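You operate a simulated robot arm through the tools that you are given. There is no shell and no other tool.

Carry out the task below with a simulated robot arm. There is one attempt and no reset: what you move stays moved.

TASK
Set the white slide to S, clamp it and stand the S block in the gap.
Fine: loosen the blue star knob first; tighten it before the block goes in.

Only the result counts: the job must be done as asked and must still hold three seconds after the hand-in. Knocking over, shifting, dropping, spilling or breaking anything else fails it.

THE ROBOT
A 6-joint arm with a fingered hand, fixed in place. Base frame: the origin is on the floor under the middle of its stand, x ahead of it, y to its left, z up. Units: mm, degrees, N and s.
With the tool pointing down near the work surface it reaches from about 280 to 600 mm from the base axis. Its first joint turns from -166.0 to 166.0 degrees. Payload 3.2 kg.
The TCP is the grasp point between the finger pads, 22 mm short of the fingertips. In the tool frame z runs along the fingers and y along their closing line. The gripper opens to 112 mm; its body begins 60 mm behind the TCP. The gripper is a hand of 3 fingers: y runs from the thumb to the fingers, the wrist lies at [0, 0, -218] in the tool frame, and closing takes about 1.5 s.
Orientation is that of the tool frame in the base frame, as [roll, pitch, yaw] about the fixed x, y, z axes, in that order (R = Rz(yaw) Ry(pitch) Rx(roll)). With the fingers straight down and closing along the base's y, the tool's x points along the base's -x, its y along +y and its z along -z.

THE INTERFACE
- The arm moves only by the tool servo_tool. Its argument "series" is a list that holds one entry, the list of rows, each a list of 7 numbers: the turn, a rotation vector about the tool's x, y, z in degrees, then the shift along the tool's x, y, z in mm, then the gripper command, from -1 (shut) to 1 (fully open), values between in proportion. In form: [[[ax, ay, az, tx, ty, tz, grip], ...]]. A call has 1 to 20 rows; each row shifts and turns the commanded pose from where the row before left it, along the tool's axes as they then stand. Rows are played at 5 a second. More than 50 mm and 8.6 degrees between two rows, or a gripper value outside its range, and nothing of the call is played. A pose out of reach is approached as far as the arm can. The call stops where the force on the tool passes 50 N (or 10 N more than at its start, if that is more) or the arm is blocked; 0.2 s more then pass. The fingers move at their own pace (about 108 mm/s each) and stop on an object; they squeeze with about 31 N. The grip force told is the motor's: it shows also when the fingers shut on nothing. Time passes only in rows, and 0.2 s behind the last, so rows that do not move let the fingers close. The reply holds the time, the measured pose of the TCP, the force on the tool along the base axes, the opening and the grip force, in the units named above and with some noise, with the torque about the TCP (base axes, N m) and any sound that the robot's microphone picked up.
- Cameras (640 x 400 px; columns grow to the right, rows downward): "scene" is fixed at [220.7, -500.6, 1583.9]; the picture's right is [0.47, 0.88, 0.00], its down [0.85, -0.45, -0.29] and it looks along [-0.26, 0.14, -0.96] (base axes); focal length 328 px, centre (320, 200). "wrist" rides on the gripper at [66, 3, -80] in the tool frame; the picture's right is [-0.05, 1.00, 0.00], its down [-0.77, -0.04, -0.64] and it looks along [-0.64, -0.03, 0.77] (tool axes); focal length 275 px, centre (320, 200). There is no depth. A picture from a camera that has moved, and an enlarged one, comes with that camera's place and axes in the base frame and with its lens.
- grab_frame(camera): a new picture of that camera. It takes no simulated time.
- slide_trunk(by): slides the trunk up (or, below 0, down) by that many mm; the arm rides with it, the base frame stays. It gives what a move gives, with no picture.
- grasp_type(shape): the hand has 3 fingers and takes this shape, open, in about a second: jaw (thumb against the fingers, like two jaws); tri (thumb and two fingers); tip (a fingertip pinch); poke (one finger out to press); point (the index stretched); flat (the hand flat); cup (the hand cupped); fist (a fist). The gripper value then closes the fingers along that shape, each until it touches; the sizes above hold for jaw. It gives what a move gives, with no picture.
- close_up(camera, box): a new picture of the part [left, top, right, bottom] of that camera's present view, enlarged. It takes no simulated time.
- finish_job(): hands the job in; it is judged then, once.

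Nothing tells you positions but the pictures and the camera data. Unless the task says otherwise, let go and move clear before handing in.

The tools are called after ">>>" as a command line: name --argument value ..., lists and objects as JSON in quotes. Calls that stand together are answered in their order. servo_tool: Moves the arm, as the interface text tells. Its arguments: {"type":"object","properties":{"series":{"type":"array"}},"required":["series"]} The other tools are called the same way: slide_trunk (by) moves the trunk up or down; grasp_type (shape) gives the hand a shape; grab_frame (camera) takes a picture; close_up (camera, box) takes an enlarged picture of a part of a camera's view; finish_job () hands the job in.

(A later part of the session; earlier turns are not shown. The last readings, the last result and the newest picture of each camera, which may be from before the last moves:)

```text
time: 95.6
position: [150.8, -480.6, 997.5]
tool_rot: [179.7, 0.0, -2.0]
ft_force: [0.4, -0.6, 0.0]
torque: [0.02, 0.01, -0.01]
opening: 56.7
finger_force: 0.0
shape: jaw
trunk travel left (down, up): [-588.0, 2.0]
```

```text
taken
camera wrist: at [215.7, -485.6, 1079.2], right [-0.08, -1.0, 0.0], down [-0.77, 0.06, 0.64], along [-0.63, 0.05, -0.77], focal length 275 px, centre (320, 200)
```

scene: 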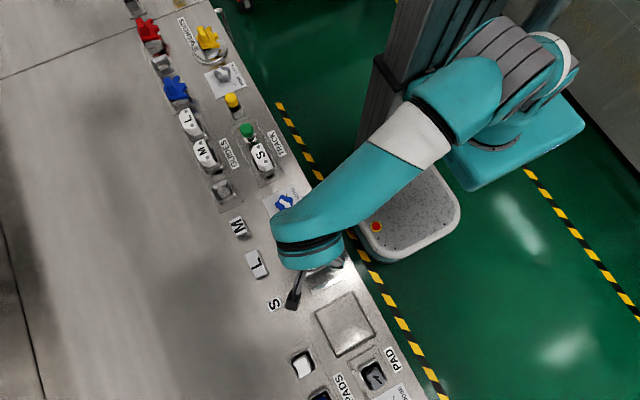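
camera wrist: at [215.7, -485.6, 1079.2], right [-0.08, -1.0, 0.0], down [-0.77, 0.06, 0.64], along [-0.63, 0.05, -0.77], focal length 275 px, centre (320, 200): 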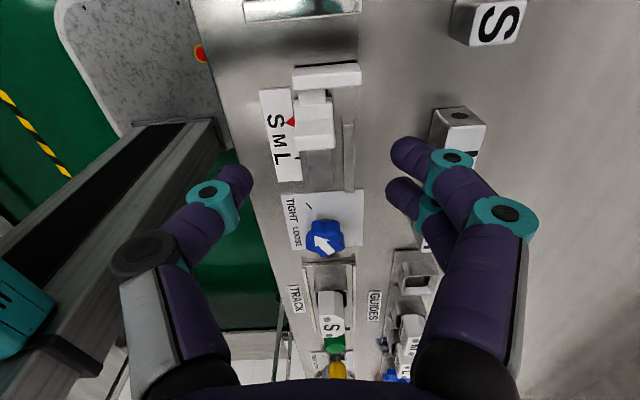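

Yaw -2 is reachable. I shift to x about 187 and go outward in steps, lowering somewhat, watching for the reach limit.

>>> servo_tool --series '[[[0, 0, 0, 18, 0, 10, 0.0], [0, 0, 0, 18, 0, 10, 0.0], [0, 0, 0, 0, 15, 10, 0.0], [0, 0, 0, 0, 15, 10, 0.0], [0, 0, 0, 0, 15, 0, 0.0], [0, 0, 0, 0, 0, 0, 0.0]]]'

>>> grab_frame --camera "scene"

>>> grab_frame --camera "wrist"

```text
time: 97.0
position: [184.7, -526.3, 957.1]
tool_rot: [179.7, -0.1, -2.0]
ft_force: [-0.3, 0.6, 0.7]
torque: [0.02, 0.0, 0.0]
opening: 56.6
finger_force: 0.0
shape: jaw
trunk travel left (down, up): [-588.0, 2.0]
```

```text
taken
```

scene: 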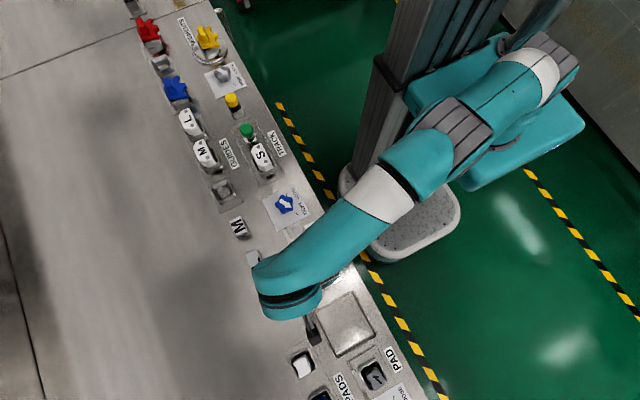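

```text
taken
camera wrist: at [250.8, -531.8, 1039.1], right [-0.08, -1.0, 0.01], down [-0.77, 0.07, 0.64], along [-0.63, 0.05, -0.77], focal length 275 px, centre (320, 200)
```

wrist: 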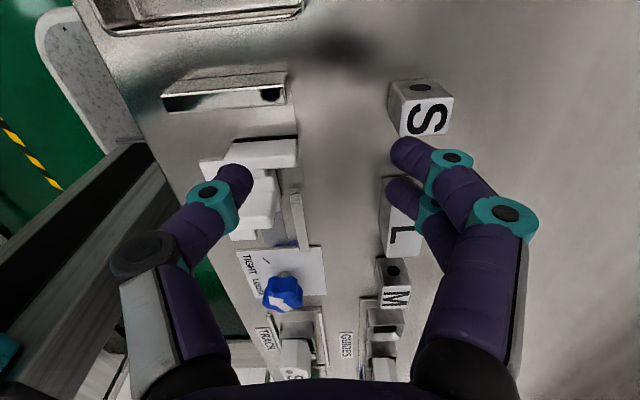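

Still within reach at r = 558. I continue outward toward the block.

>>> servo_tool --series '[[[0, 0, 0, 1, 12, 4, 0.0], [0, 0, 0, 1, 12, 4, 0.0], [0, 0, 0, 0, 12, 4, 0.0], [0, 0, 0, 0, 0, 0, 0.0]]]'

>>> grab_frame --camera "wrist"

```text
time: 98.0
position: [186.5, -543.9, 945.6]
tool_rot: [179.7, -0.1, -2.0]
ft_force: [-0.5, -0.1, 0.3]
torque: [0.0, 0.01, 0.01]
opening: 56.5
finger_force: 0.0
shape: jaw
out of reach, approached as far as the arm can: row 2, 3
trunk travel left (down, up): [-588.0, 2.0]
```

```text
taken
camera wrist: at [253.0, -549.3, 1027.9], right [-0.08, -1.0, 0.01], down [-0.77, 0.07, 0.64], along [-0.63, 0.05, -0.77], focal length 275 px, centre (320, 200)
```

wrist: 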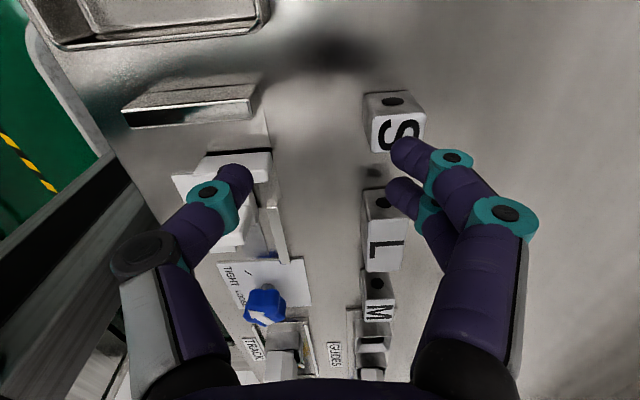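

Vertical reach ends at r = 575, so a tilt of about 12° (fingers pointing outward) is needed for the block at r = 615. First I measure the block from this view.

>>> close_up --camera "wrist" --box '[340, 70, 460, 170]'

>>> close_up --camera "scene" --box '[260, 285, 290, 315]'

```text
4.00 times, centred on (400, 120) of wrist
camera zoom: at [253.0, -549.3, 1027.9], right [-0.08, -1.0, 0.01], down [-0.77, 0.07, 0.64], along [-0.63, 0.05, -0.77], focal length 1101 px, centre (0, 520)
```

zoom: 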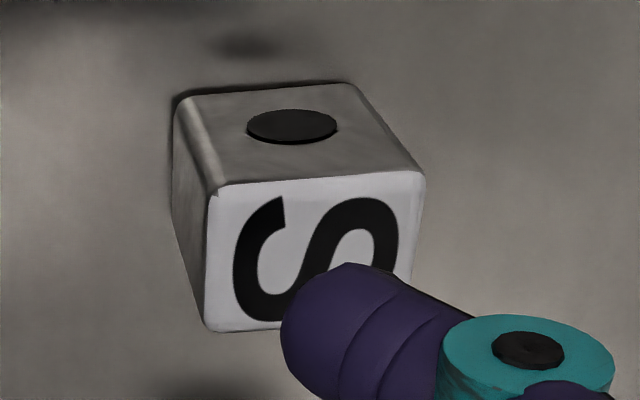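

```text
13.33 times, centred on (275, 300) of scene
camera zoom: at [220.7, -500.6, 1583.9], right [0.47, 0.88, 0.0], down [0.85, -0.45, -0.29], along [-0.26, 0.14, -0.96], focal length 4374 px, centre (920, -1133)
```

zoom: 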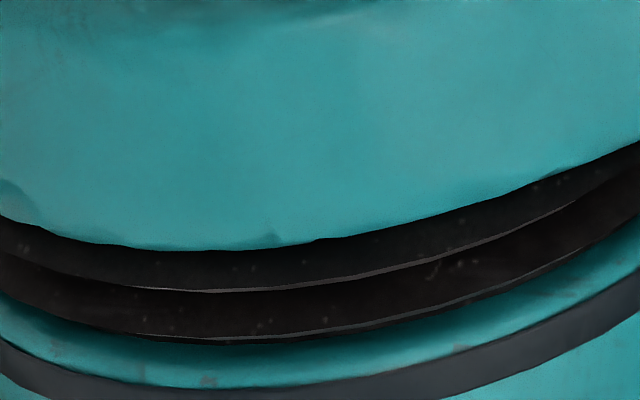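

The S block is about x 175–196.5, y -572.5 to -598.5, top z about 893.5 (upright, letter up). I tilt the hand 12° about x so the fingers point outward, which brings the wrist back inside reach.

>>> servo_tool --series '[[[-4, 0, 0, 0, 0, 0, 0.0], [-4, 0, 0, 0, 0, 0, 0.0], [-4, 0, 0, 0, 0, 0, 0.0], [0, 0, 0, 0, 0, 0, 0.0]]]'

>>> grab_frame --camera "scene"

```text
time: 99.0
position: [187.1, -545.2, 947.3]
tool_rot: [167.7, 0.0, -2.1]
ft_force: [0.7, -0.5, -0.2]
torque: [-0.01, 0.02, 0.02]
opening: 56.4
finger_force: 0.0
shape: jaw
trunk travel left (down, up): [-588.0, 2.0]
```

```text
taken
```

scene: 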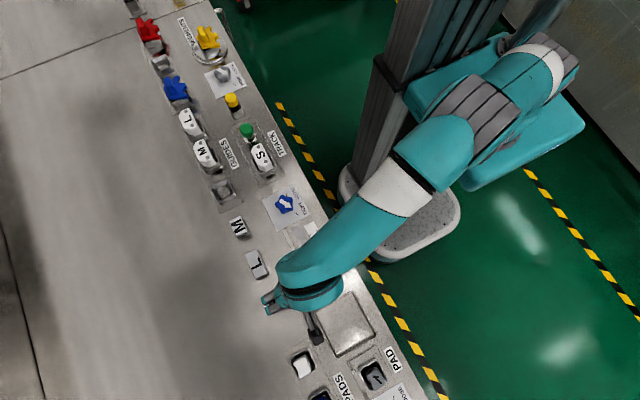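

The tilt worked with the elbow still up. I move outward over the block at a safe height.

>>> servo_tool --series '[[[0, 0, 0, 0, 12.3, 6.8, 0.0], [0, 0, 0, 0, 12.3, 6.8, 0.0], [0, 0, 0, 0, 12.3, 6.8, 0.0], [0, 0, 0, 0, 0, 0, 0.0]]]'

>>> grab_frame --camera "wrist"

```text
time: 100.0
position: [184.8, -582.8, 933.2]
tool_rot: [167.7, -0.1, -2.0]
ft_force: [-0.5, 0.3, 0.7]
torque: [0.01, 0.01, -0.01]
opening: 56.5
finger_force: 0.0
shape: jaw
trunk travel left (down, up): [-588.0, 2.0]
```

```text
taken
camera wrist: at [251.6, -572.4, 1013.8], right [-0.08, -0.97, 0.21], down [-0.76, 0.2, 0.61], along [-0.64, -0.11, -0.76], focal length 275 px, centre (320, 200)
```

wrist: 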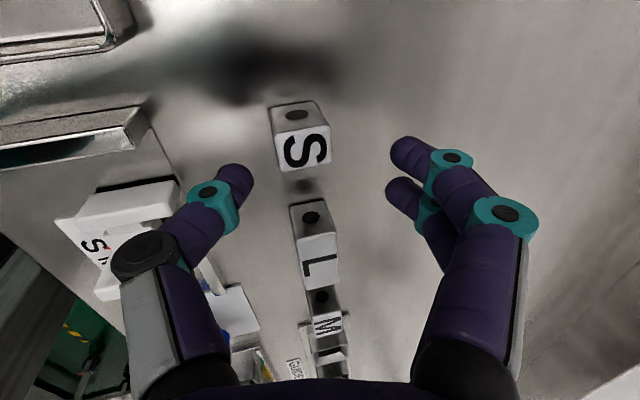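

The hand is aligned over the block (TCP about (185.2, -584.2, 935)). I descend straight down with the fingers open on both sides.

>>> servo_tool --series '[[[0, 0, 0, 0, -2.15, 10.8, 0.0], [0, 0, 0, 0, -2.15, 10.8, 0.0], [0, 0, 0, 0, -2.15, 10.8, 0.0], [0, 0, 0, 0, -2.15, 10.8, 0.0], [0, 0, 0, 0, 0, 0, 0.0]]]'

>>> grab_frame --camera "wrist"

```text
time: 101.2
position: [184.8, -584.4, 889.6]
tool_rot: [167.6, 0.0, -2.0]
ft_force: [-0.5, -0.2, -1.0]
torque: [-0.02, -0.01, -0.01]
opening: 56.6
finger_force: 0.1
shape: jaw
trunk travel left (down, up): [-588.0, 2.0]
```

```text
taken
camera wrist: at [251.7, -573.9, 970.2], right [-0.08, -0.97, 0.21], down [-0.76, 0.2, 0.61], along [-0.64, -0.11, -0.76], focal length 275 px, centre (320, 200)
```

wrist: 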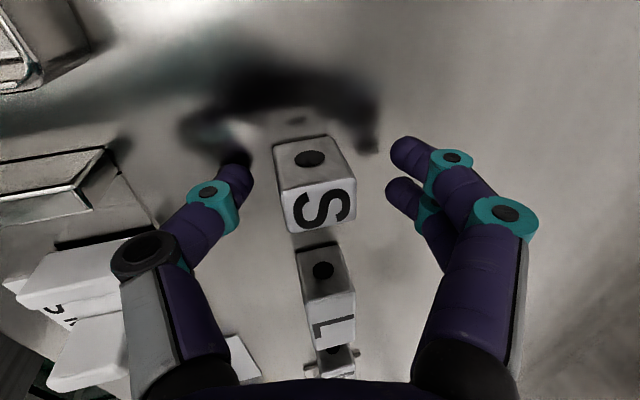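

The block is centred between thumb and fingers. I close the hand in stages.

>>> servo_tool --series '[[[0, 0, 0, -1, 0, 0, -0.3], [0, 0, 0, 0, 0, 0, -0.3], [0, 0, 0, 0, 0, 0, -0.45], [0, 0, 0, 0, 0, 0, -0.45]]]'

>>> grab_frame --camera "wrist"

```text
time: 102.2
position: [183.6, -584.8, 890.6]
tool_rot: [167.7, 0.0, -2.0]
ft_force: [-0.5, 0.4, -0.9]
torque: [0.01, -0.01, 0.01]
opening: 31.6
finger_force: 0.1
shape: jaw
trunk travel left (down, up): [-588.0, 2.0]
```

```text
taken
camera wrist: at [250.7, -573.8, 970.3], right [-0.08, -0.97, 0.21], down [-0.76, 0.2, 0.61], along [-0.64, -0.11, -0.76], focal length 275 px, centre (320, 200)
```

wrist: 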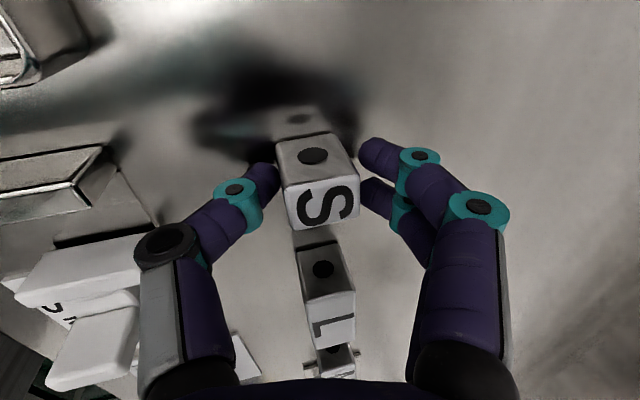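

Both sides are about to touch evenly. I close fully.

>>> servo_tool --series '[[[0, 0, 0, 0, 0, 0, -0.6], [0, 0, 0, 0, 0, 0, -1], [0, 0, 0, 0, 0, 0, -1], [0, 0, 0, 0, 0, 0, -1], [0, 0, 0, 0, 0, 0, -1]]]'

>>> grab_frame --camera "wrist"

```text
time: 103.4
position: [183.9, -584.3, 890.6]
tool_rot: [167.7, 0.0, -2.0]
ft_force: [-0.5, 0.6, 0.6]
torque: [0.03, -0.02, 0.01]
opening: 21.4
finger_force: 31.3
shape: jaw
trunk travel left (down, up): [-588.0, 2.0]
```

```text
taken
camera wrist: at [250.7, -573.9, 970.2], right [-0.08, -0.97, 0.21], down [-0.76, 0.2, 0.61], along [-0.64, -0.11, -0.76], focal length 275 px, centre (320, 200)
```

wrist: 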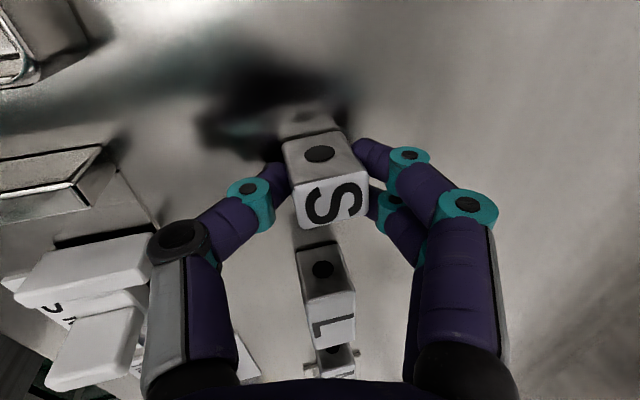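

The block is gripped (31 N). I lift it 15 mm and look whether it hangs firmly and level.

>>> servo_tool --series '[[[0, 0, 0, 0, 1.06, -4.9, -1], [0, 0, 0, 0, 1.06, -4.9, -1], [0, 0, 0, 0, 1.06, -4.9, -1], [0, 0, 0, 0, 0, 0, -1]]]'

>>> grab_frame --camera "wrist"

>>> close_up --camera "wrist" --box '[240, 90, 420, 260]'

```text
time: 104.4
position: [183.4, -584.9, 905.2]
tool_rot: [167.7, 0.0, -1.9]
ft_force: [-0.3, -0.3, -1.7]
torque: [0.0, -0.04, -0.03]
opening: 21.2
finger_force: 31.1
shape: jaw
trunk travel left (down, up): [-588.0, 2.0]
```

```text
taken
camera wrist: at [250.3, -574.0, 985.4], right [-0.08, -0.97, 0.21], down [-0.76, 0.2, 0.61], along [-0.64, -0.11, -0.76], focal length 275 px, centre (320, 200)
```

wrist: 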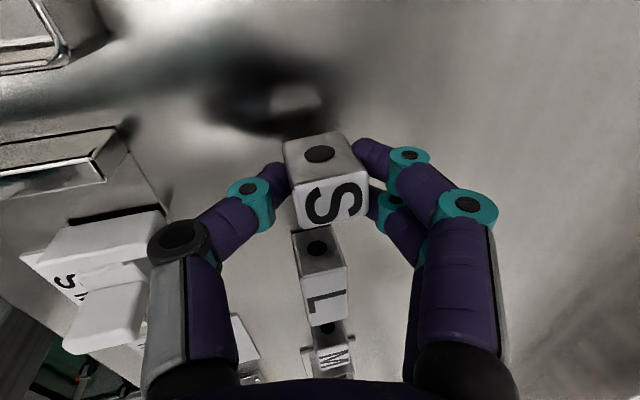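

```text
2.35 times, centred on (330, 175) of wrist
camera zoom: at [250.3, -574.0, 985.4], right [-0.08, -0.97, 0.21], down [-0.76, 0.2, 0.61], along [-0.64, -0.11, -0.76], focal length 648 px, centre (296, 259)
```

zoom: 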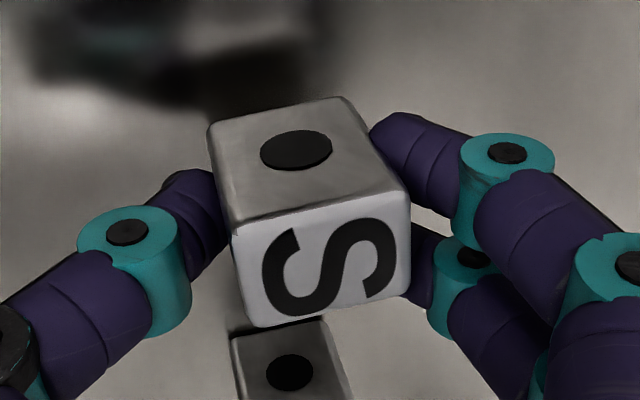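

The block is held level (hand tilted 12°), its centre about 4 mm outward of the TCP. I lift it clear of jaw and wall (tops about z 887) and carry it inward over the outer end of the gap.

>>> servo_tool --series '[[[0, 0, 0, 0, 1.7, -7.8, -1], [0, 0, 0, 0, 1.7, -7.8, -1], [0, 0, 0, 0, 1.7, -7.8, -1], [0, 0, 0, 0, 1.7, -7.8, -1], [0, 0, 0, -0.99, -14.65, -3.19, -1], [0, 0, 0, -0.99, -14.65, -3.19, -1], [0, 0, 0, -0.99, -14.65, -3.19, -1], [0, 0, 0, -0.99, -14.65, -3.19, -1], [0, 0, 0, -0.99, -14.65, -3.19, -1], [0, 0, 0, -0.99, -14.65, -3.19, -1], [0, 0, 0, 0, 0, 0, -1], [0, 0, 0, 0, 0, 0, -1]]]'

>>> grab_frame --camera "wrist"

>>> close_up --camera "scene" --box '[260, 210, 380, 330]'

```text
time: 107.0
position: [180.9, -495.6, 938.4]
tool_rot: [167.7, 0.0, -2.0]
ft_force: [-0.4, -0.9, -0.8]
torque: [0.03, 0.0, -0.01]
opening: 21.2
finger_force: 31.1
shape: jaw
trunk travel left (down, up): [-588.0, 2.0]
```

```text
taken
camera wrist: at [247.9, -483.6, 1017.0], right [-0.08, -0.97, 0.21], down [-0.76, 0.2, 0.61], along [-0.64, -0.11, -0.76], focal length 275 px, centre (320, 200)
```

wrist: 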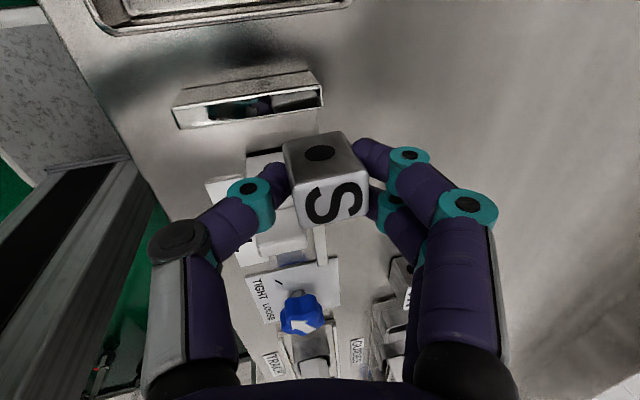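

```text
3.33 times, centred on (320, 270) of scene
camera zoom: at [220.7, -500.6, 1583.9], right [0.47, 0.88, 0.0], down [0.85, -0.45, -0.29], along [-0.26, 0.14, -0.96], focal length 1093 px, centre (320, -33)
```

zoom: 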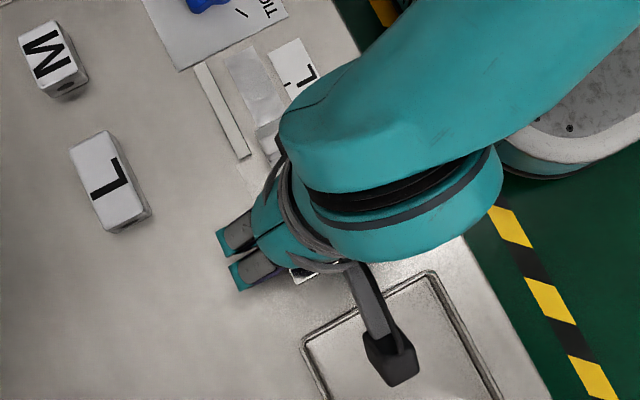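

The block is now above the outer end of the gap at about (181.4, -499.4). I zoom in to check jaw and wall relative to it before lowering.

>>> close_up --camera "wrist" --box '[150, 60, 390, 240]'

```text
2.22 times, centred on (270, 150) of wrist
camera zoom: at [247.9, -483.6, 1017.0], right [-0.08, -0.97, 0.21], down [-0.76, 0.2, 0.61], along [-0.64, -0.11, -0.76], focal length 612 px, centre (431, 311)
```

zoom: 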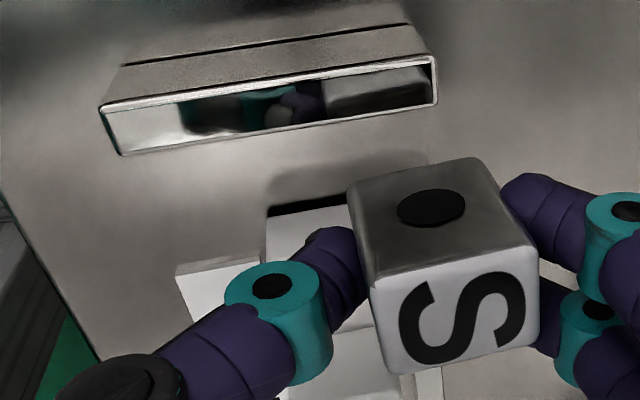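

Block x 170–191.5 sits centred between jaw (x about 164.3) and wall (x 197). I lower it straight down, stopping just above the surface.

>>> servo_tool --series '[[[0, 0, 0, 0, -2.13, 9.77, -1], [0, 0, 0, 0, -2.13, 9.77, -1], [0, 0, 0, 0, -2.13, 9.77, -1], [0, 0, 0, 0, -2.13, 9.77, -1], [0, 0, 0, 0, -0.85, 3.9, -1], [0, 0, 0, 0, 0, 0, -1]]]'

>>> close_up --camera "wrist" --box '[150, 60, 390, 240]'

```text
time: 108.4
position: [182.2, -496.1, 892.8]
tool_rot: [167.8, -0.1, -1.9]
ft_force: [0.2, 1.0, -2.1]
torque: [0.04, -0.02, -0.02]
opening: 21.3
finger_force: 30.8
shape: jaw
trunk travel left (down, up): [-588.0, 2.0]
```

```text
2.22 times, centred on (270, 150) of wrist
camera zoom: at [248.0, -483.7, 973.1], right [-0.08, -0.97, 0.21], down [-0.76, 0.2, 0.61], along [-0.64, -0.11, -0.76], focal length 612 px, centre (431, 311)
```

zoom: 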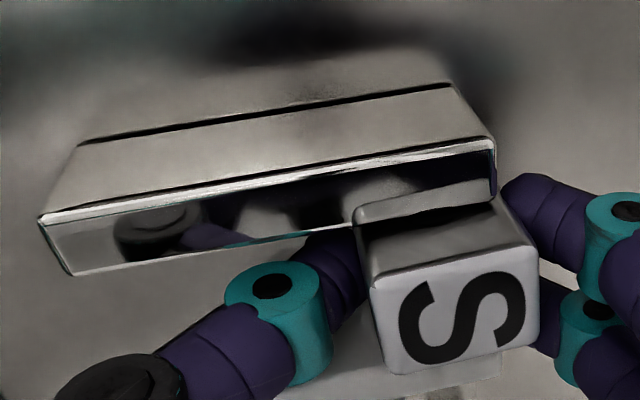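

The block hangs freely about 3 mm above the surface inside the gap. I lower gently until it touches.

>>> servo_tool --series '[[[0, 0, 0, 0, -0.21, 0.98, -1], [0, 0, 0, 0, -0.21, 0.98, -1], [0, 0, 0, 0, 0, 0, -1]]]'

```text
time: 109.2
position: [181.9, -494.8, 891.9]
tool_rot: [167.7, 0.0, -1.9]
ft_force: [-0.3, -1.5, 2.7]
torque: [-0.06, 0.03, 0.01]
opening: 21.4
finger_force: 31.2
shape: jaw
trunk travel left (down, up): [-588.0, 2.0]
```

The force reading changed slightly, possibly first contact. I lower another 0.7 mm and check.

>>> servo_tool --series '[[[0, 0, 0, 0, -0.15, 0.68, -1], [0, 0, 0, 0, 0, 0, -1]]]'

```text
time: 109.8
position: [182.6, -495.6, 891.4]
tool_rot: [167.6, 0.0, -1.8]
ft_force: [0.8, -0.9, 9.2]
torque: [-0.09, 0.04, -0.03]
opening: 21.6
finger_force: 31.3
shape: jaw
trunk travel left (down, up): [-588.0, 2.0]
```

The block is standing on the surface (9 N contact). I open the hand gently and look.

>>> servo_tool --series '[[[0, 0, 0, 0, 0, 0, -0.6], [0, 0, 0, 0, 0, 0, -0.5], [0, 0, 0, 0, 0, 0, -0.4], [0, 0, 0, 0, 0, 0, -0.3], [0, 0, 0, 0, 0, 0, -0.2], [0, 0, 0, 0, 0, 0, -0.1], [0, 0, 0, 0, 0, 0, 0.0], [0, 0, 0, 0, 0, 0, 0.0]]]'

>>> close_up --camera "wrist" --box '[150, 60, 450, 260]'

```text
time: 111.6
position: [181.7, -494.6, 890.2]
tool_rot: [167.7, 0.0, -1.9]
ft_force: [0.7, -1.7, 4.7]
torque: [0.13, -0.02, -0.01]
opening: 52.3
finger_force: 0.0
shape: jaw
trunk travel left (down, up): [-588.0, 2.0]
```

```text
2.00 times, centred on (300, 160) of wrist
camera zoom: at [248.0, -483.4, 970.7], right [-0.08, -0.97, 0.21], down [-0.76, 0.2, 0.61], along [-0.64, -0.11, -0.76], focal length 551 px, centre (360, 280)
```

zoom: 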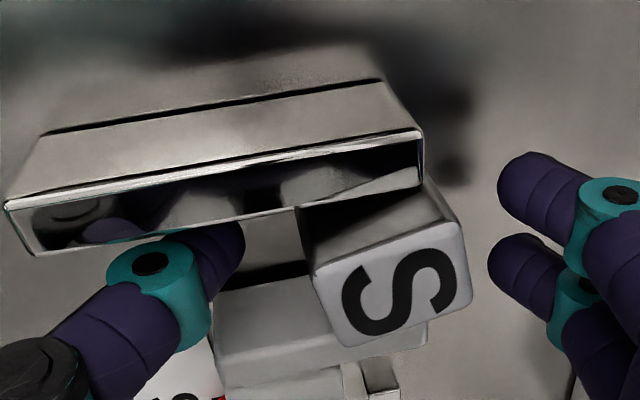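

The block stands free; the thumb tip lightly touches the bench. I rise straight up clear of everything and look.

>>> servo_tool --series '[[[0, 0, 0, 0, 1.06, -4.88, 0.0], [0, 0, 0, 0, 2.13, -9.77, 0.0], [0, 0, 0, 0, 3.2, -14.7, 0.0], [0, 0, 0, 0, 4.3, -19.5, 0.0], [0, 0, 0, 0, 4.3, -19.5, 0.0], [0, 0, 0, 0, 0, 0, 0.0]]]'

>>> grab_frame --camera "wrist"

>>> close_up --camera "wrist" --box '[210, 80, 410, 240]'

```text
time: 113.0
position: [181.5, -495.5, 960.6]
tool_rot: [167.7, 0.0, -2.0]
ft_force: [0.7, 0.0, -0.1]
torque: [0.01, 0.03, 0.03]
opening: 55.3
finger_force: 0.0
shape: jaw
trunk travel left (down, up): [-588.0, 2.0]
```

```text
taken
camera wrist: at [248.1, -484.0, 1040.7], right [-0.08, -0.97, 0.21], down [-0.76, 0.2, 0.61], along [-0.64, -0.11, -0.76], focal length 275 px, centre (320, 200)
```

wrist: 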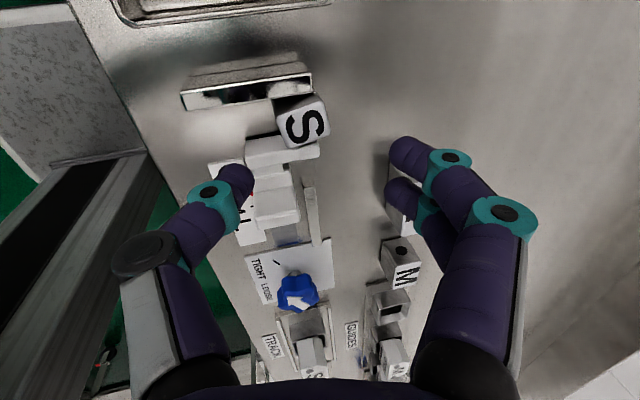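

```text
2.50 times, centred on (310, 160) of wrist
camera zoom: at [248.1, -484.0, 1040.7], right [-0.08, -0.97, 0.21], down [-0.76, 0.2, 0.61], along [-0.64, -0.11, -0.76], focal length 688 px, centre (345, 300)
```

zoom: 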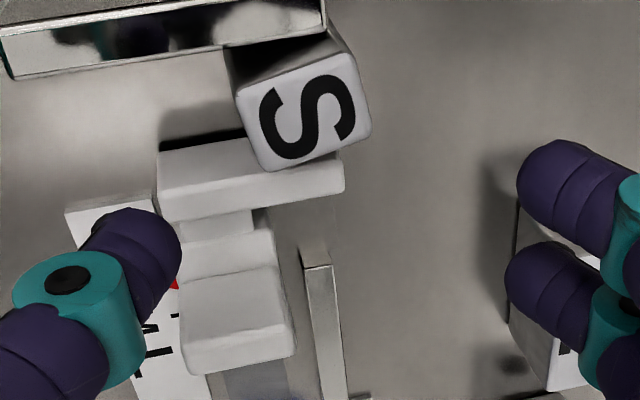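

The block stands in the gap but is turned about 10° and sits slightly outward (centre about (181.6, -502)). The spot is reachable with a vertical hand, so I straighten the hand to square it up and move it further in.

>>> servo_tool --series '[[[4, 0, 0, 0, 0, 0, 0.0], [4, 0, 0, 0, 0, 0, 0.0], [4.3, 0, 0, 0, 0, 0, 0.0], [0, 0, -2, 0, 0, 0, 0.0], [0, 0, 0, -1.9, 5.0, 0, 0.0], [0, 0, 0, 0, 0, 0, 0.0]]]'

>>> grab_frame --camera "wrist"

>>> close_up --camera "wrist" --box '[220, 70, 420, 230]'

```text
time: 114.4
position: [179.7, -501.2, 960.7]
tool_rot: [180.0, 0.0, 0.0]
ft_force: [0.1, 0.2, 0.1]
torque: [0.0, 0.0, 0.02]
opening: 55.6
finger_force: 0.1
shape: jaw
trunk travel left (down, up): [-588.0, 2.0]
```

```text
taken
camera wrist: at [245.8, -503.9, 1041.6], right [-0.05, -1.0, 0.0], down [-0.77, 0.04, 0.64], along [-0.64, 0.03, -0.77], focal length 275 px, centre (320, 200)
```

wrist: 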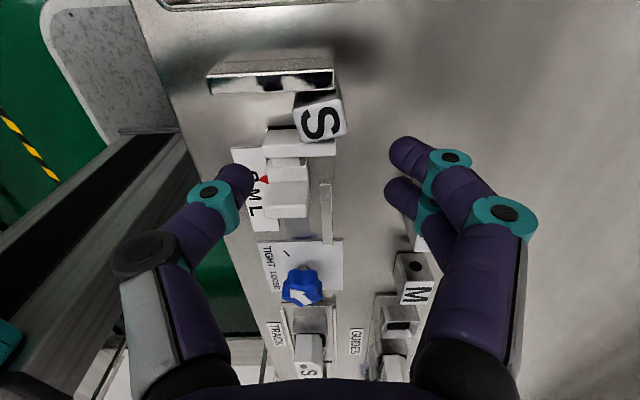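

```text
2.50 times, centred on (320, 150) of wrist
camera zoom: at [245.8, -503.9, 1041.6], right [-0.05, -1.0, 0.0], down [-0.77, 0.04, 0.64], along [-0.64, 0.03, -0.77], focal length 688 px, centre (320, 325)
```

zoom: 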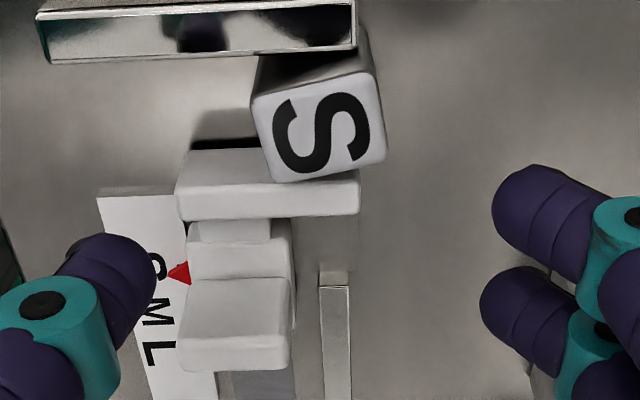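

The hand is vertical at (179.8, -500.9), centred on the block. I descend around it.

>>> servo_tool --series '[[[0, 0, 0, 0, 0, 14, 0.0], [0, 0, 0, 0, 0, 14, 0.0], [0, 0, 0, 0, 0, 14, 0.0], [0, 0, 0, 0, 0, 14, 0.0], [0, 0, 0, 0, 0, 10, 0.0], [0, 0, 0, 0, 0, 5, 0.0], [0, 0, 0, 0, 0, 0, 0.0]]]'

>>> close_up --camera "wrist" --box '[200, 60, 440, 240]'

```text
time: 116.0
position: [179.6, -499.6, 889.4]
tool_rot: [180.0, 0.0, 0.0]
ft_force: [-0.6, -0.4, -0.6]
torque: [0.01, -0.02, 0.02]
opening: 55.4
finger_force: 0.0
shape: jaw
trunk travel left (down, up): [-588.0, 2.0]
```

```text
2.22 times, centred on (320, 150) of wrist
camera zoom: at [245.5, -503.9, 970.7], right [-0.05, -1.0, 0.0], down [-0.77, 0.04, 0.64], along [-0.64, 0.03, -0.77], focal length 612 px, centre (320, 311)
```

zoom: 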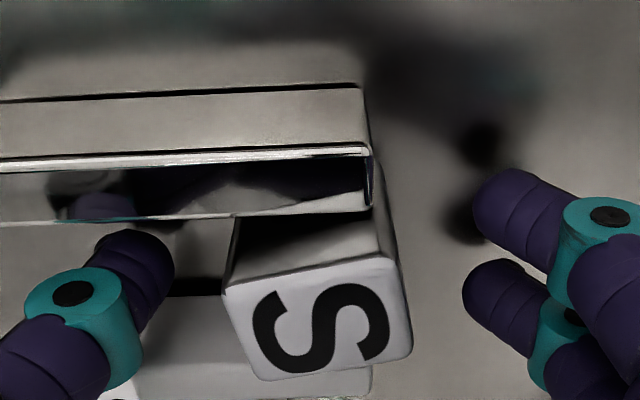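

I can square and shift the block without gripping: pushing inward with the two outer fingers (line contact over its height) until they are near the jaw/wall ends. I do that slowly.

>>> servo_tool --series '[[[0, 0, 0, 0, -3, 0, 0.0], [0, 0, 0, 0, -3, 0, 0.0], [0, 0, 0, 0, -2, 0, 0.0], [0, 0, 0, 0, -2, 0, 0.0], [0, 0, 0, 0, -1.5, 0, 0.0], [0, 0, 0, 0, -1.5, 0, 0.0], [0, 0, 0, 0, -1.5, 0, 0.0], [0, 0, 0, 0, 0, 0, 0.0]]]'

>>> close_up --camera "wrist" --box '[200, 60, 440, 240]'

```text
time: 117.8
position: [178.0, -486.4, 890.0]
tool_rot: [-180.0, 0.0, -0.1]
ft_force: [-0.5, -0.5, -0.1]
torque: [0.01, 0.01, 0.01]
opening: 55.9
finger_force: 0.2
shape: jaw
trunk travel left (down, up): [-588.0, 2.0]
```

```text
2.22 times, centred on (320, 150) of wrist
camera zoom: at [245.3, -489.2, 970.7], right [-0.05, -1.0, 0.0], down [-0.77, 0.04, 0.64], along [-0.64, 0.03, -0.77], focal length 612 px, centre (320, 311)
```

zoom: 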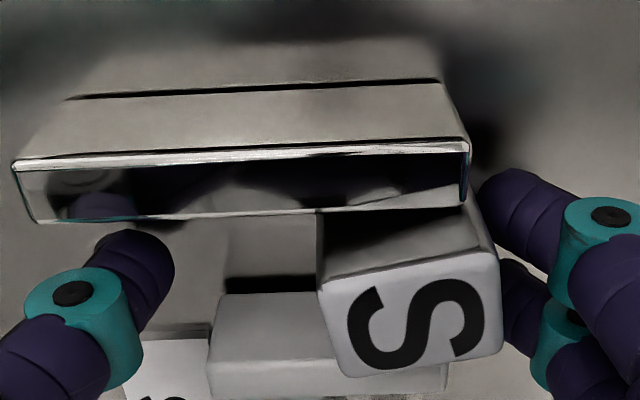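

The fingers just reach the block. I push about 3.5 mm more in 0.7 mm steps, watching for contact with the wall end.

>>> servo_tool --series '[[[0, 0, 0, 0, -0.9, 0, 0.0], [0, 0, 0, 0, -0.9, 0, 0.0], [0, 0, 0, 0, -0.9, 0, 0.0], [0, 0, 0, 0, -0.8, 0, 0.0], [0, 0, 0, 0, 0, 0, 0.0]]]'

>>> close_up --camera "wrist" --box '[200, 60, 440, 240]'

```text
time: 119.0
position: [179.2, -483.5, 890.5]
tool_rot: [179.9, 0.1, 0.0]
ft_force: [0.3, -0.5, -0.4]
torque: [0.0, 0.01, -0.06]
opening: 56.4
finger_force: 0.1
shape: jaw
trunk travel left (down, up): [-588.0, 2.0]
```

```text
2.22 times, centred on (320, 150) of wrist
camera zoom: at [245.4, -486.0, 970.8], right [-0.05, -1.0, 0.0], down [-0.77, 0.04, 0.64], along [-0.64, 0.03, -0.77], focal length 612 px, centre (320, 311)
```

zoom: 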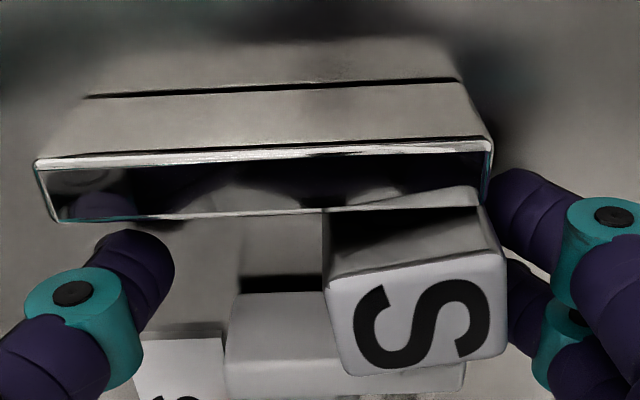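

The block is still turned about 10°, with only one finger touching its outer corner; there are still about 4 mm to the wall end. I continue the slow push.

>>> servo_tool --series '[[[0, 0, 0, 0, -0.8, 0, 0.0], [0, 0, 0, 0, -0.8, 0, 0.0], [0, 0, 0, 0, -0.8, 0, 0.0], [0, 0, 0, 0, 0, 0, 0.0]]]'

>>> close_up --camera "wrist" --box '[200, 60, 440, 240]'

```text
time: 120.0
position: [178.7, -480.2, 889.2]
tool_rot: [-180.0, 0.1, 0.0]
ft_force: [-1.1, -1.2, 0.1]
torque: [0.01, -0.01, 0.03]
opening: 56.2
finger_force: 0.1
shape: jaw
trunk travel left (down, up): [-588.0, 2.0]
```

```text
2.22 times, centred on (320, 150) of wrist
camera zoom: at [245.4, -483.5, 971.0], right [-0.05, -1.0, 0.0], down [-0.77, 0.04, 0.64], along [-0.64, 0.03, -0.77], focal length 612 px, centre (320, 311)
```

zoom: 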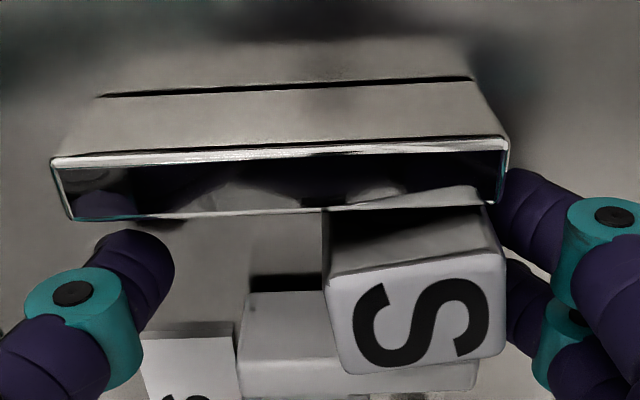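

The block is squaring up as it moves in, with almost no force. I continue two more small steps.

>>> servo_tool --series '[[[0, 0, 0, 0, -0.7, 0, 0.0], [0, 0, 0, 0, -0.7, 0, 0.0], [0, 0, 0, 0, 0, 0, 0.0]]]'

>>> close_up --camera "wrist" --box '[200, 60, 440, 240]'

```text
time: 120.8
position: [177.5, -480.3, 888.6]
tool_rot: [-180.0, 0.1, 0.0]
ft_force: [0.3, -0.7, 0.1]
torque: [0.01, 0.03, -0.02]
opening: 56.3
finger_force: 0.1
shape: jaw
trunk travel left (down, up): [-588.0, 2.0]
```

```text
2.22 times, centred on (320, 150) of wrist
camera zoom: at [245.2, -482.1, 970.9], right [-0.05, -1.0, 0.0], down [-0.77, 0.04, 0.64], along [-0.64, 0.03, -0.77], focal length 612 px, centre (320, 311)
```

zoom: 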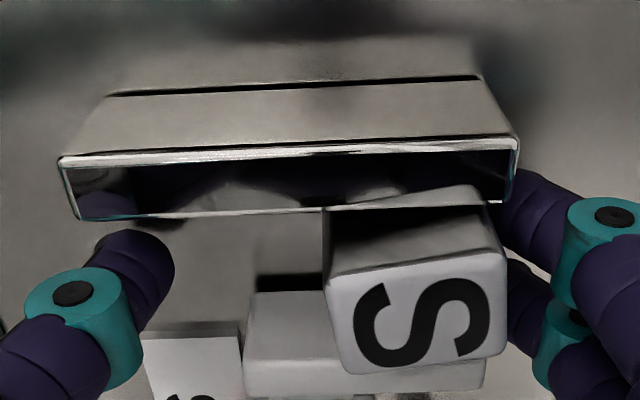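

The block moves along steadily with the fingers. Two or three more half-millimetre steps remain before the fingers meet the jaw/wall ends; I go 1.5 mm and check the force.

>>> servo_tool --series '[[[0, 0, 0, 0, -0.5, 0, 0.0], [0, 0, 0, 0, -0.5, 0, 0.0], [0, 0, 0, 0, -0.5, 0, 0.0], [0, 0, 0, 0, 0, 0, 0.0]]]'

>>> close_up --camera "wrist" --box '[200, 60, 440, 240]'

```text
time: 121.8
position: [179.9, -476.9, 889.7]
tool_rot: [-180.0, -0.1, 0.1]
ft_force: [0.6, -1.6, -0.2]
torque: [-0.04, 0.01, 0.0]
opening: 57.0
finger_force: 0.1
shape: jaw
trunk travel left (down, up): [-588.0, 2.0]
```

```text
2.22 times, centred on (320, 150) of wrist
camera zoom: at [245.2, -480.6, 970.8], right [-0.05, -1.0, 0.0], down [-0.77, 0.04, 0.64], along [-0.64, 0.03, -0.77], focal length 612 px, centre (320, 311)
```

zoom: 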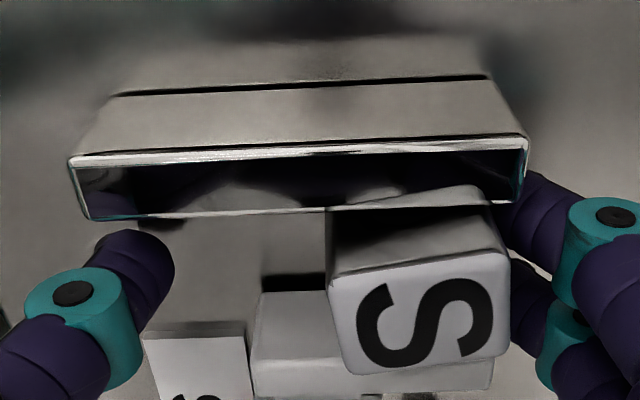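

The fingers are now at the jaw/wall ends. I back off 7 mm outward and rise to inspect the result.

>>> servo_tool --series '[[[0, 0, 0, 0, 2, 0, 0.0], [0, 0, 0, 0, 5, 0, 0.0], [0, 0, 0, 0, 0, -10, 0.0], [0, 0, 0, 0, 0, -20, 0.0], [0, 0, 0, 0, 0, -20, 0.0], [0, 0, 0, 0, 0, -20, 0.0], [0, 0, 0, 0, 0, -20, 0.0], [0, 0, 0, 0, 0, 0, 0.0]]]'

>>> grab_frame --camera "wrist"

>>> close_up --camera "wrist" --box '[220, 60, 400, 200]'

```text
time: 123.6
position: [179.5, -485.0, 978.9]
tool_rot: [180.0, 0.0, 0.0]
ft_force: [-0.2, -0.3, 0.0]
torque: [0.02, -0.03, 0.02]
opening: 56.0
finger_force: 0.1
shape: jaw
trunk travel left (down, up): [-588.0, 2.0]
```

```text
taken
camera wrist: at [245.2, -487.5, 1061.1], right [-0.05, -1.0, 0.0], down [-0.77, 0.04, 0.64], along [-0.64, 0.03, -0.77], focal length 275 px, centre (320, 200)
```

wrist: 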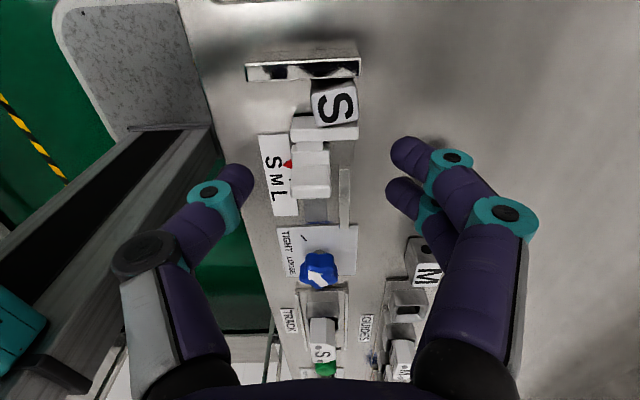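

```text
2.86 times, centred on (310, 130) of wrist
camera zoom: at [245.2, -487.5, 1061.1], right [-0.05, -1.0, 0.0], down [-0.77, 0.04, 0.64], along [-0.64, 0.03, -0.77], focal length 786 px, centre (349, 400)
```

zoom: 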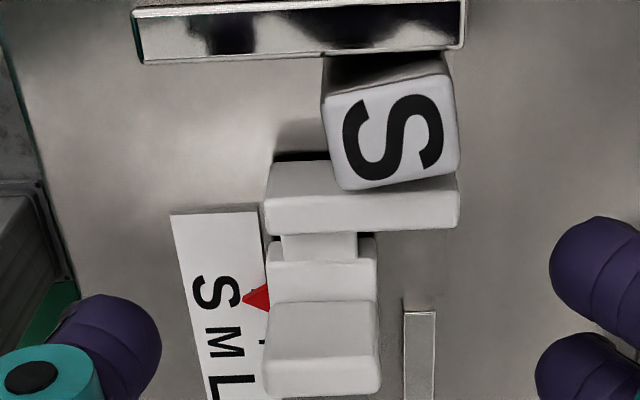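

The block now lies fully between jaw and wall ends, centre about (181, -494), turned about 9°. I'd like it more central, so I rise, turn the hand to yaw about -178 and use the single (narrow) thumb to push it further in.

>>> servo_tool --series '[[[0, 0, 0, 0, 0, -15, 0.3], [0, 0, 0, 0, 0, -15, 0.5], [0, 0, 8, 0, 0, 0, 0.7], [0, 0, 8, 0, 0, 0, 0.7], [0, 0, 8, 0, 0, 0, 0.7], [0, 0, 8, 0, 0, 0, 0.7], [0, 0, 8, 0, 0, 0, 0.7], [0, 0, 8, 0, 0, 0, 0.7], [0, 0, 8, 0, 0, 0, 0.7], [0, 0, 8, 0, 0, 0, 0.7], [0, 0, 8, 0, 0, 0, 0.7], [0, 0, 8, 0, 0, 0, 0.7], [0, 0, 8, 0, 0, 0, 0.7], [0, 0, 8, 0, 0, 0, 0.7], [0, 0, 8, 0, 0, 0, 0.7], [0, 0, 8, 0, 0, 0, 0.7], [0, 0, 8, 0, 0, 0, 0.7], [0, 0, 8, 0, 0, 0, 0.7], [0, 0, 8, 0, 0, 0, 0.7], [0, 0, 0, 0, 0, 0, 0.7]]]'

```text
time: 127.8
position: [180.3, -483.6, 1009.9]
tool_rot: [-180.0, -0.1, -136.1]
ft_force: [0.8, -0.6, -0.3]
torque: [-0.02, -0.01, 0.0]
opening: 95.0
finger_force: 0.1
shape: jaw
trunk travel left (down, up): [-588.0, 2.0]
```

Rotation is going well. I turn the remaining 40° and take pictures.

>>> servo_tool --series '[[[0, 0, 8, 0, 0, 0, 0.7], [0, 0, 8, 0, 0, 0, 0.7], [0, 0, 8, 0, 0, 0, 0.7], [0, 0, 8, 0, 0, 0, 0.7], [0, 0, 8, 0, 0, 0, 0.7], [0, 0, 0, 0, 0, 0, 0.7]]]'

>>> grab_frame --camera "wrist"

>>> close_up --camera "scene" --box '[240, 190, 380, 330]'

```text
time: 129.2
position: [178.5, -484.0, 1010.2]
tool_rot: [180.0, 0.0, -176.1]
ft_force: [0.1, 0.2, -0.4]
torque: [0.01, -0.03, -0.01]
opening: 94.9
finger_force: 0.1
shape: jaw
trunk travel left (down, up): [-588.0, 2.0]
```

```text
taken
camera wrist: at [113.1, -485.9, 1090.9], right [-0.02, 1.0, 0.0], down [0.77, 0.02, 0.64], along [0.64, 0.01, -0.77], focal length 275 px, centre (320, 200)
```

wrist: 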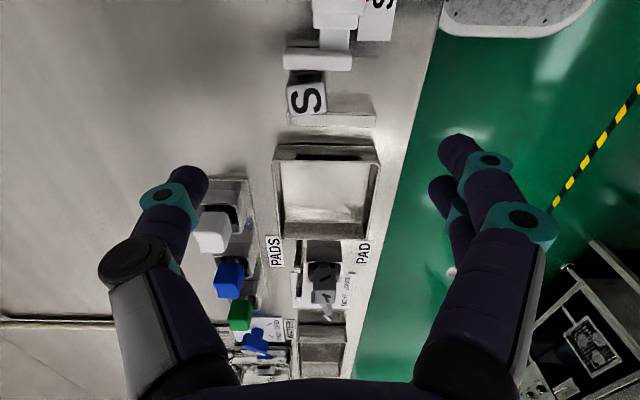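

```text
2.86 times, centred on (310, 260) of scene
camera zoom: at [220.7, -500.6, 1583.9], right [0.47, 0.88, 0.0], down [0.85, -0.45, -0.29], along [-0.26, 0.14, -0.96], focal length 937 px, centre (349, 29)
```

zoom: 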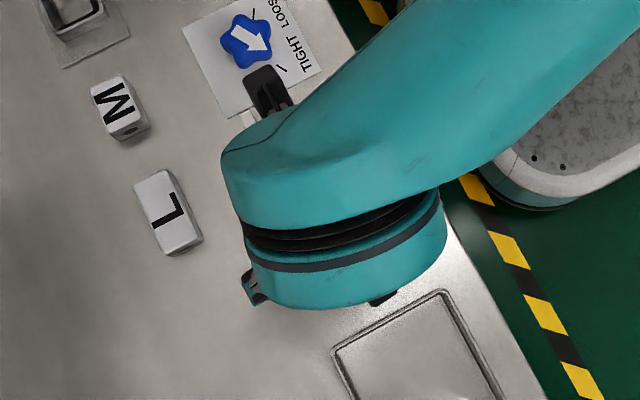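

At yaw -176 the thumb is outside the block and the fingers are past the inner ends of jaw and wall. I descend here, clear of everything, and look before pushing.

>>> servo_tool --series '[[[0, 0, 0, 0, 0, 20, 0.7], [0, 0, 0, 0, 0, 20, 0.7], [0, 0, 0, 0, 0, 20, 0.7], [0, 0, 0, 0, 0, 20, 0.7], [0, 0, 0, 0, 0, 15, 0.7], [0, 0, 0, 0, 0, 0, 0.7]]]'

>>> grab_frame --camera "wrist"

```text
time: 130.6
position: [178.8, -482.9, 915.0]
tool_rot: [-180.0, 0.0, -175.9]
ft_force: [0.1, 0.0, 0.9]
torque: [-0.02, -0.06, 0.02]
opening: 95.0
finger_force: 0.1
shape: jaw
trunk travel left (down, up): [-588.0, 2.0]
```

```text
taken
camera wrist: at [112.8, -486.0, 996.0], right [-0.02, 1.0, 0.0], down [0.77, 0.02, 0.64], along [0.64, 0.02, -0.77], focal length 275 px, centre (320, 200)
```

wrist: 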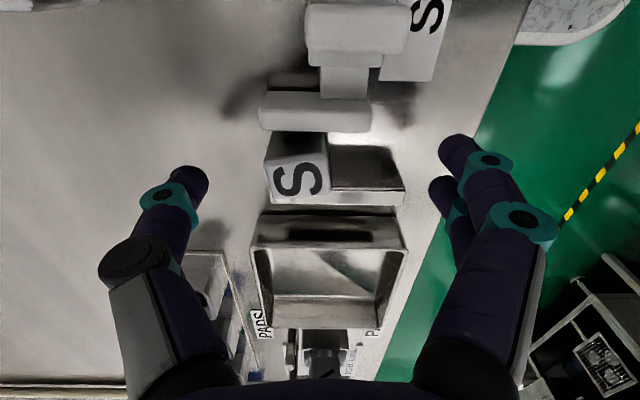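

Clear on both sides. I lower the last 24 mm.

>>> servo_tool --series '[[[0, 0, 0, 0, 0, 12, 0.7], [0, 0, 0, 0, 0, 12, 0.7], [0, 0, 0, 0, 0, 0, 0.7]]]'

>>> close_up --camera "wrist" --box '[140, 60, 460, 270]'

```text
time: 131.4
position: [179.7, -485.1, 889.4]
tool_rot: [179.9, 0.1, -175.9]
ft_force: [0.7, -0.1, -0.4]
torque: [-0.02, -0.05, 0.02]
opening: 95.1
finger_force: 0.0
shape: jaw
trunk travel left (down, up): [-588.0, 2.0]
```

```text
1.90 times, centred on (300, 165) of wrist
camera zoom: at [112.9, -486.4, 971.5], right [-0.02, 1.0, 0.0], down [0.77, 0.02, 0.64], along [0.64, 0.02, -0.77], focal length 524 px, centre (358, 267)
```

zoom: 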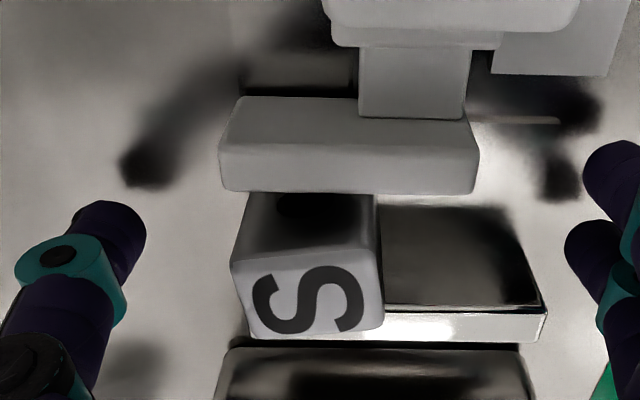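

The thumb lines up with the gap. I approach 20 mm toward the block in steps, then look before contact.

>>> servo_tool --series '[[[0, 0, 0, -0.35, 5, 0, 0.7], [0, 0, 0, -0.35, 5, 0, 0.7], [0, 0, 0, -0.35, 5, 0, 0.7], [0, 0, 0, -0.3, 4, 0, 0.7], [0, 0, 0, 0, 0, 0, 0.7]]]'

>>> close_up --camera "wrist" --box '[140, 60, 460, 270]'

```text
time: 132.6
position: [173.8, -472.2, 892.6]
tool_rot: [179.7, 0.4, -175.6]
ft_force: [-0.4, 0.0, 0.7]
torque: [0.01, 0.02, 0.02]
opening: 94.7
finger_force: 0.1
shape: jaw
out of reach, approached as far as the arm can: row 2, 3, 4
trunk travel left (down, up): [-588.0, 2.0]
```

```text
1.90 times, centred on (300, 165) of wrist
camera zoom: at [106.5, -474.3, 973.9], right [-0.03, 1.0, 0.01], down [0.77, 0.02, 0.64], along [0.64, 0.02, -0.77], focal length 524 px, centre (358, 267)
```

zoom: 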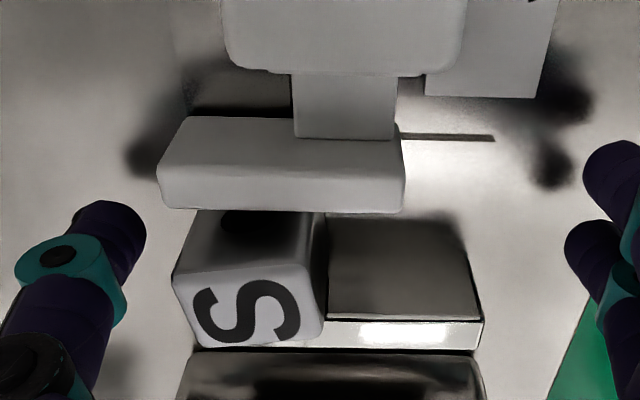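

The arm hit a joint limit again and drifted slightly (no contact occurred). I rise straight up away from the fixture before trying anything else.

>>> servo_tool --series '[[[0, 0, 0, 0, 0, -15, 0.7], [0, 0, 0, 0, 0, -20, 0.7], [0, 0, 0, 0, 0, -20, 0.7], [0, 0, 0, 0, 0, -20, 0.7], [0, 0, 0, 0, 0, 0, 0.7]]]'

>>> grab_frame --camera "scene"

>>> grab_frame --camera "wrist"

```text
time: 133.8
position: [172.2, -471.4, 969.2]
tool_rot: [179.9, 0.0, -176.1]
ft_force: [-0.1, -0.2, 0.3]
torque: [0.01, -0.01, 0.0]
opening: 94.9
finger_force: 0.0
shape: jaw
trunk travel left (down, up): [-588.0, 2.0]
```

```text
taken
```

scene: 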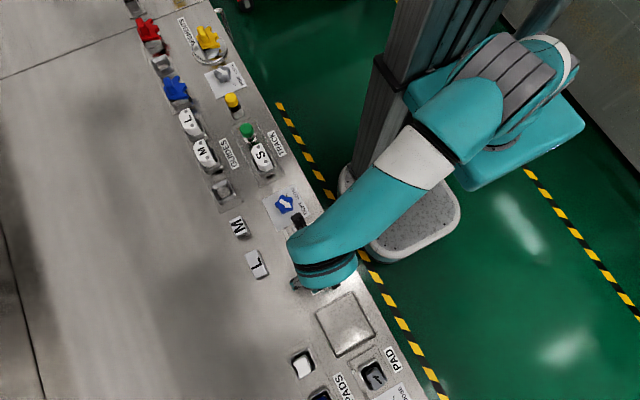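

```text
taken
camera wrist: at [106.9, -473.7, 1050.0], right [-0.02, 1.0, 0.0], down [0.77, 0.02, 0.64], along [0.64, 0.02, -0.77], focal length 275 px, centre (320, 200)
```

wrist: 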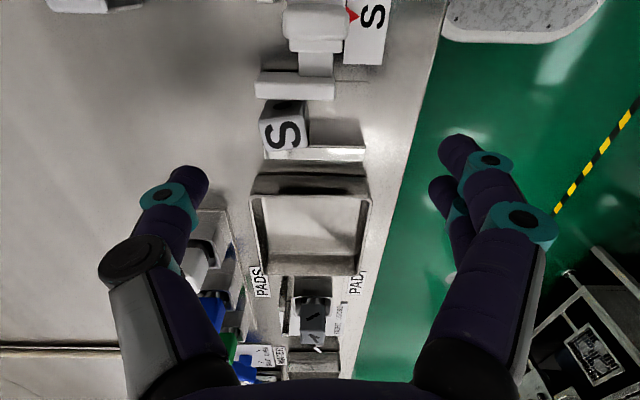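

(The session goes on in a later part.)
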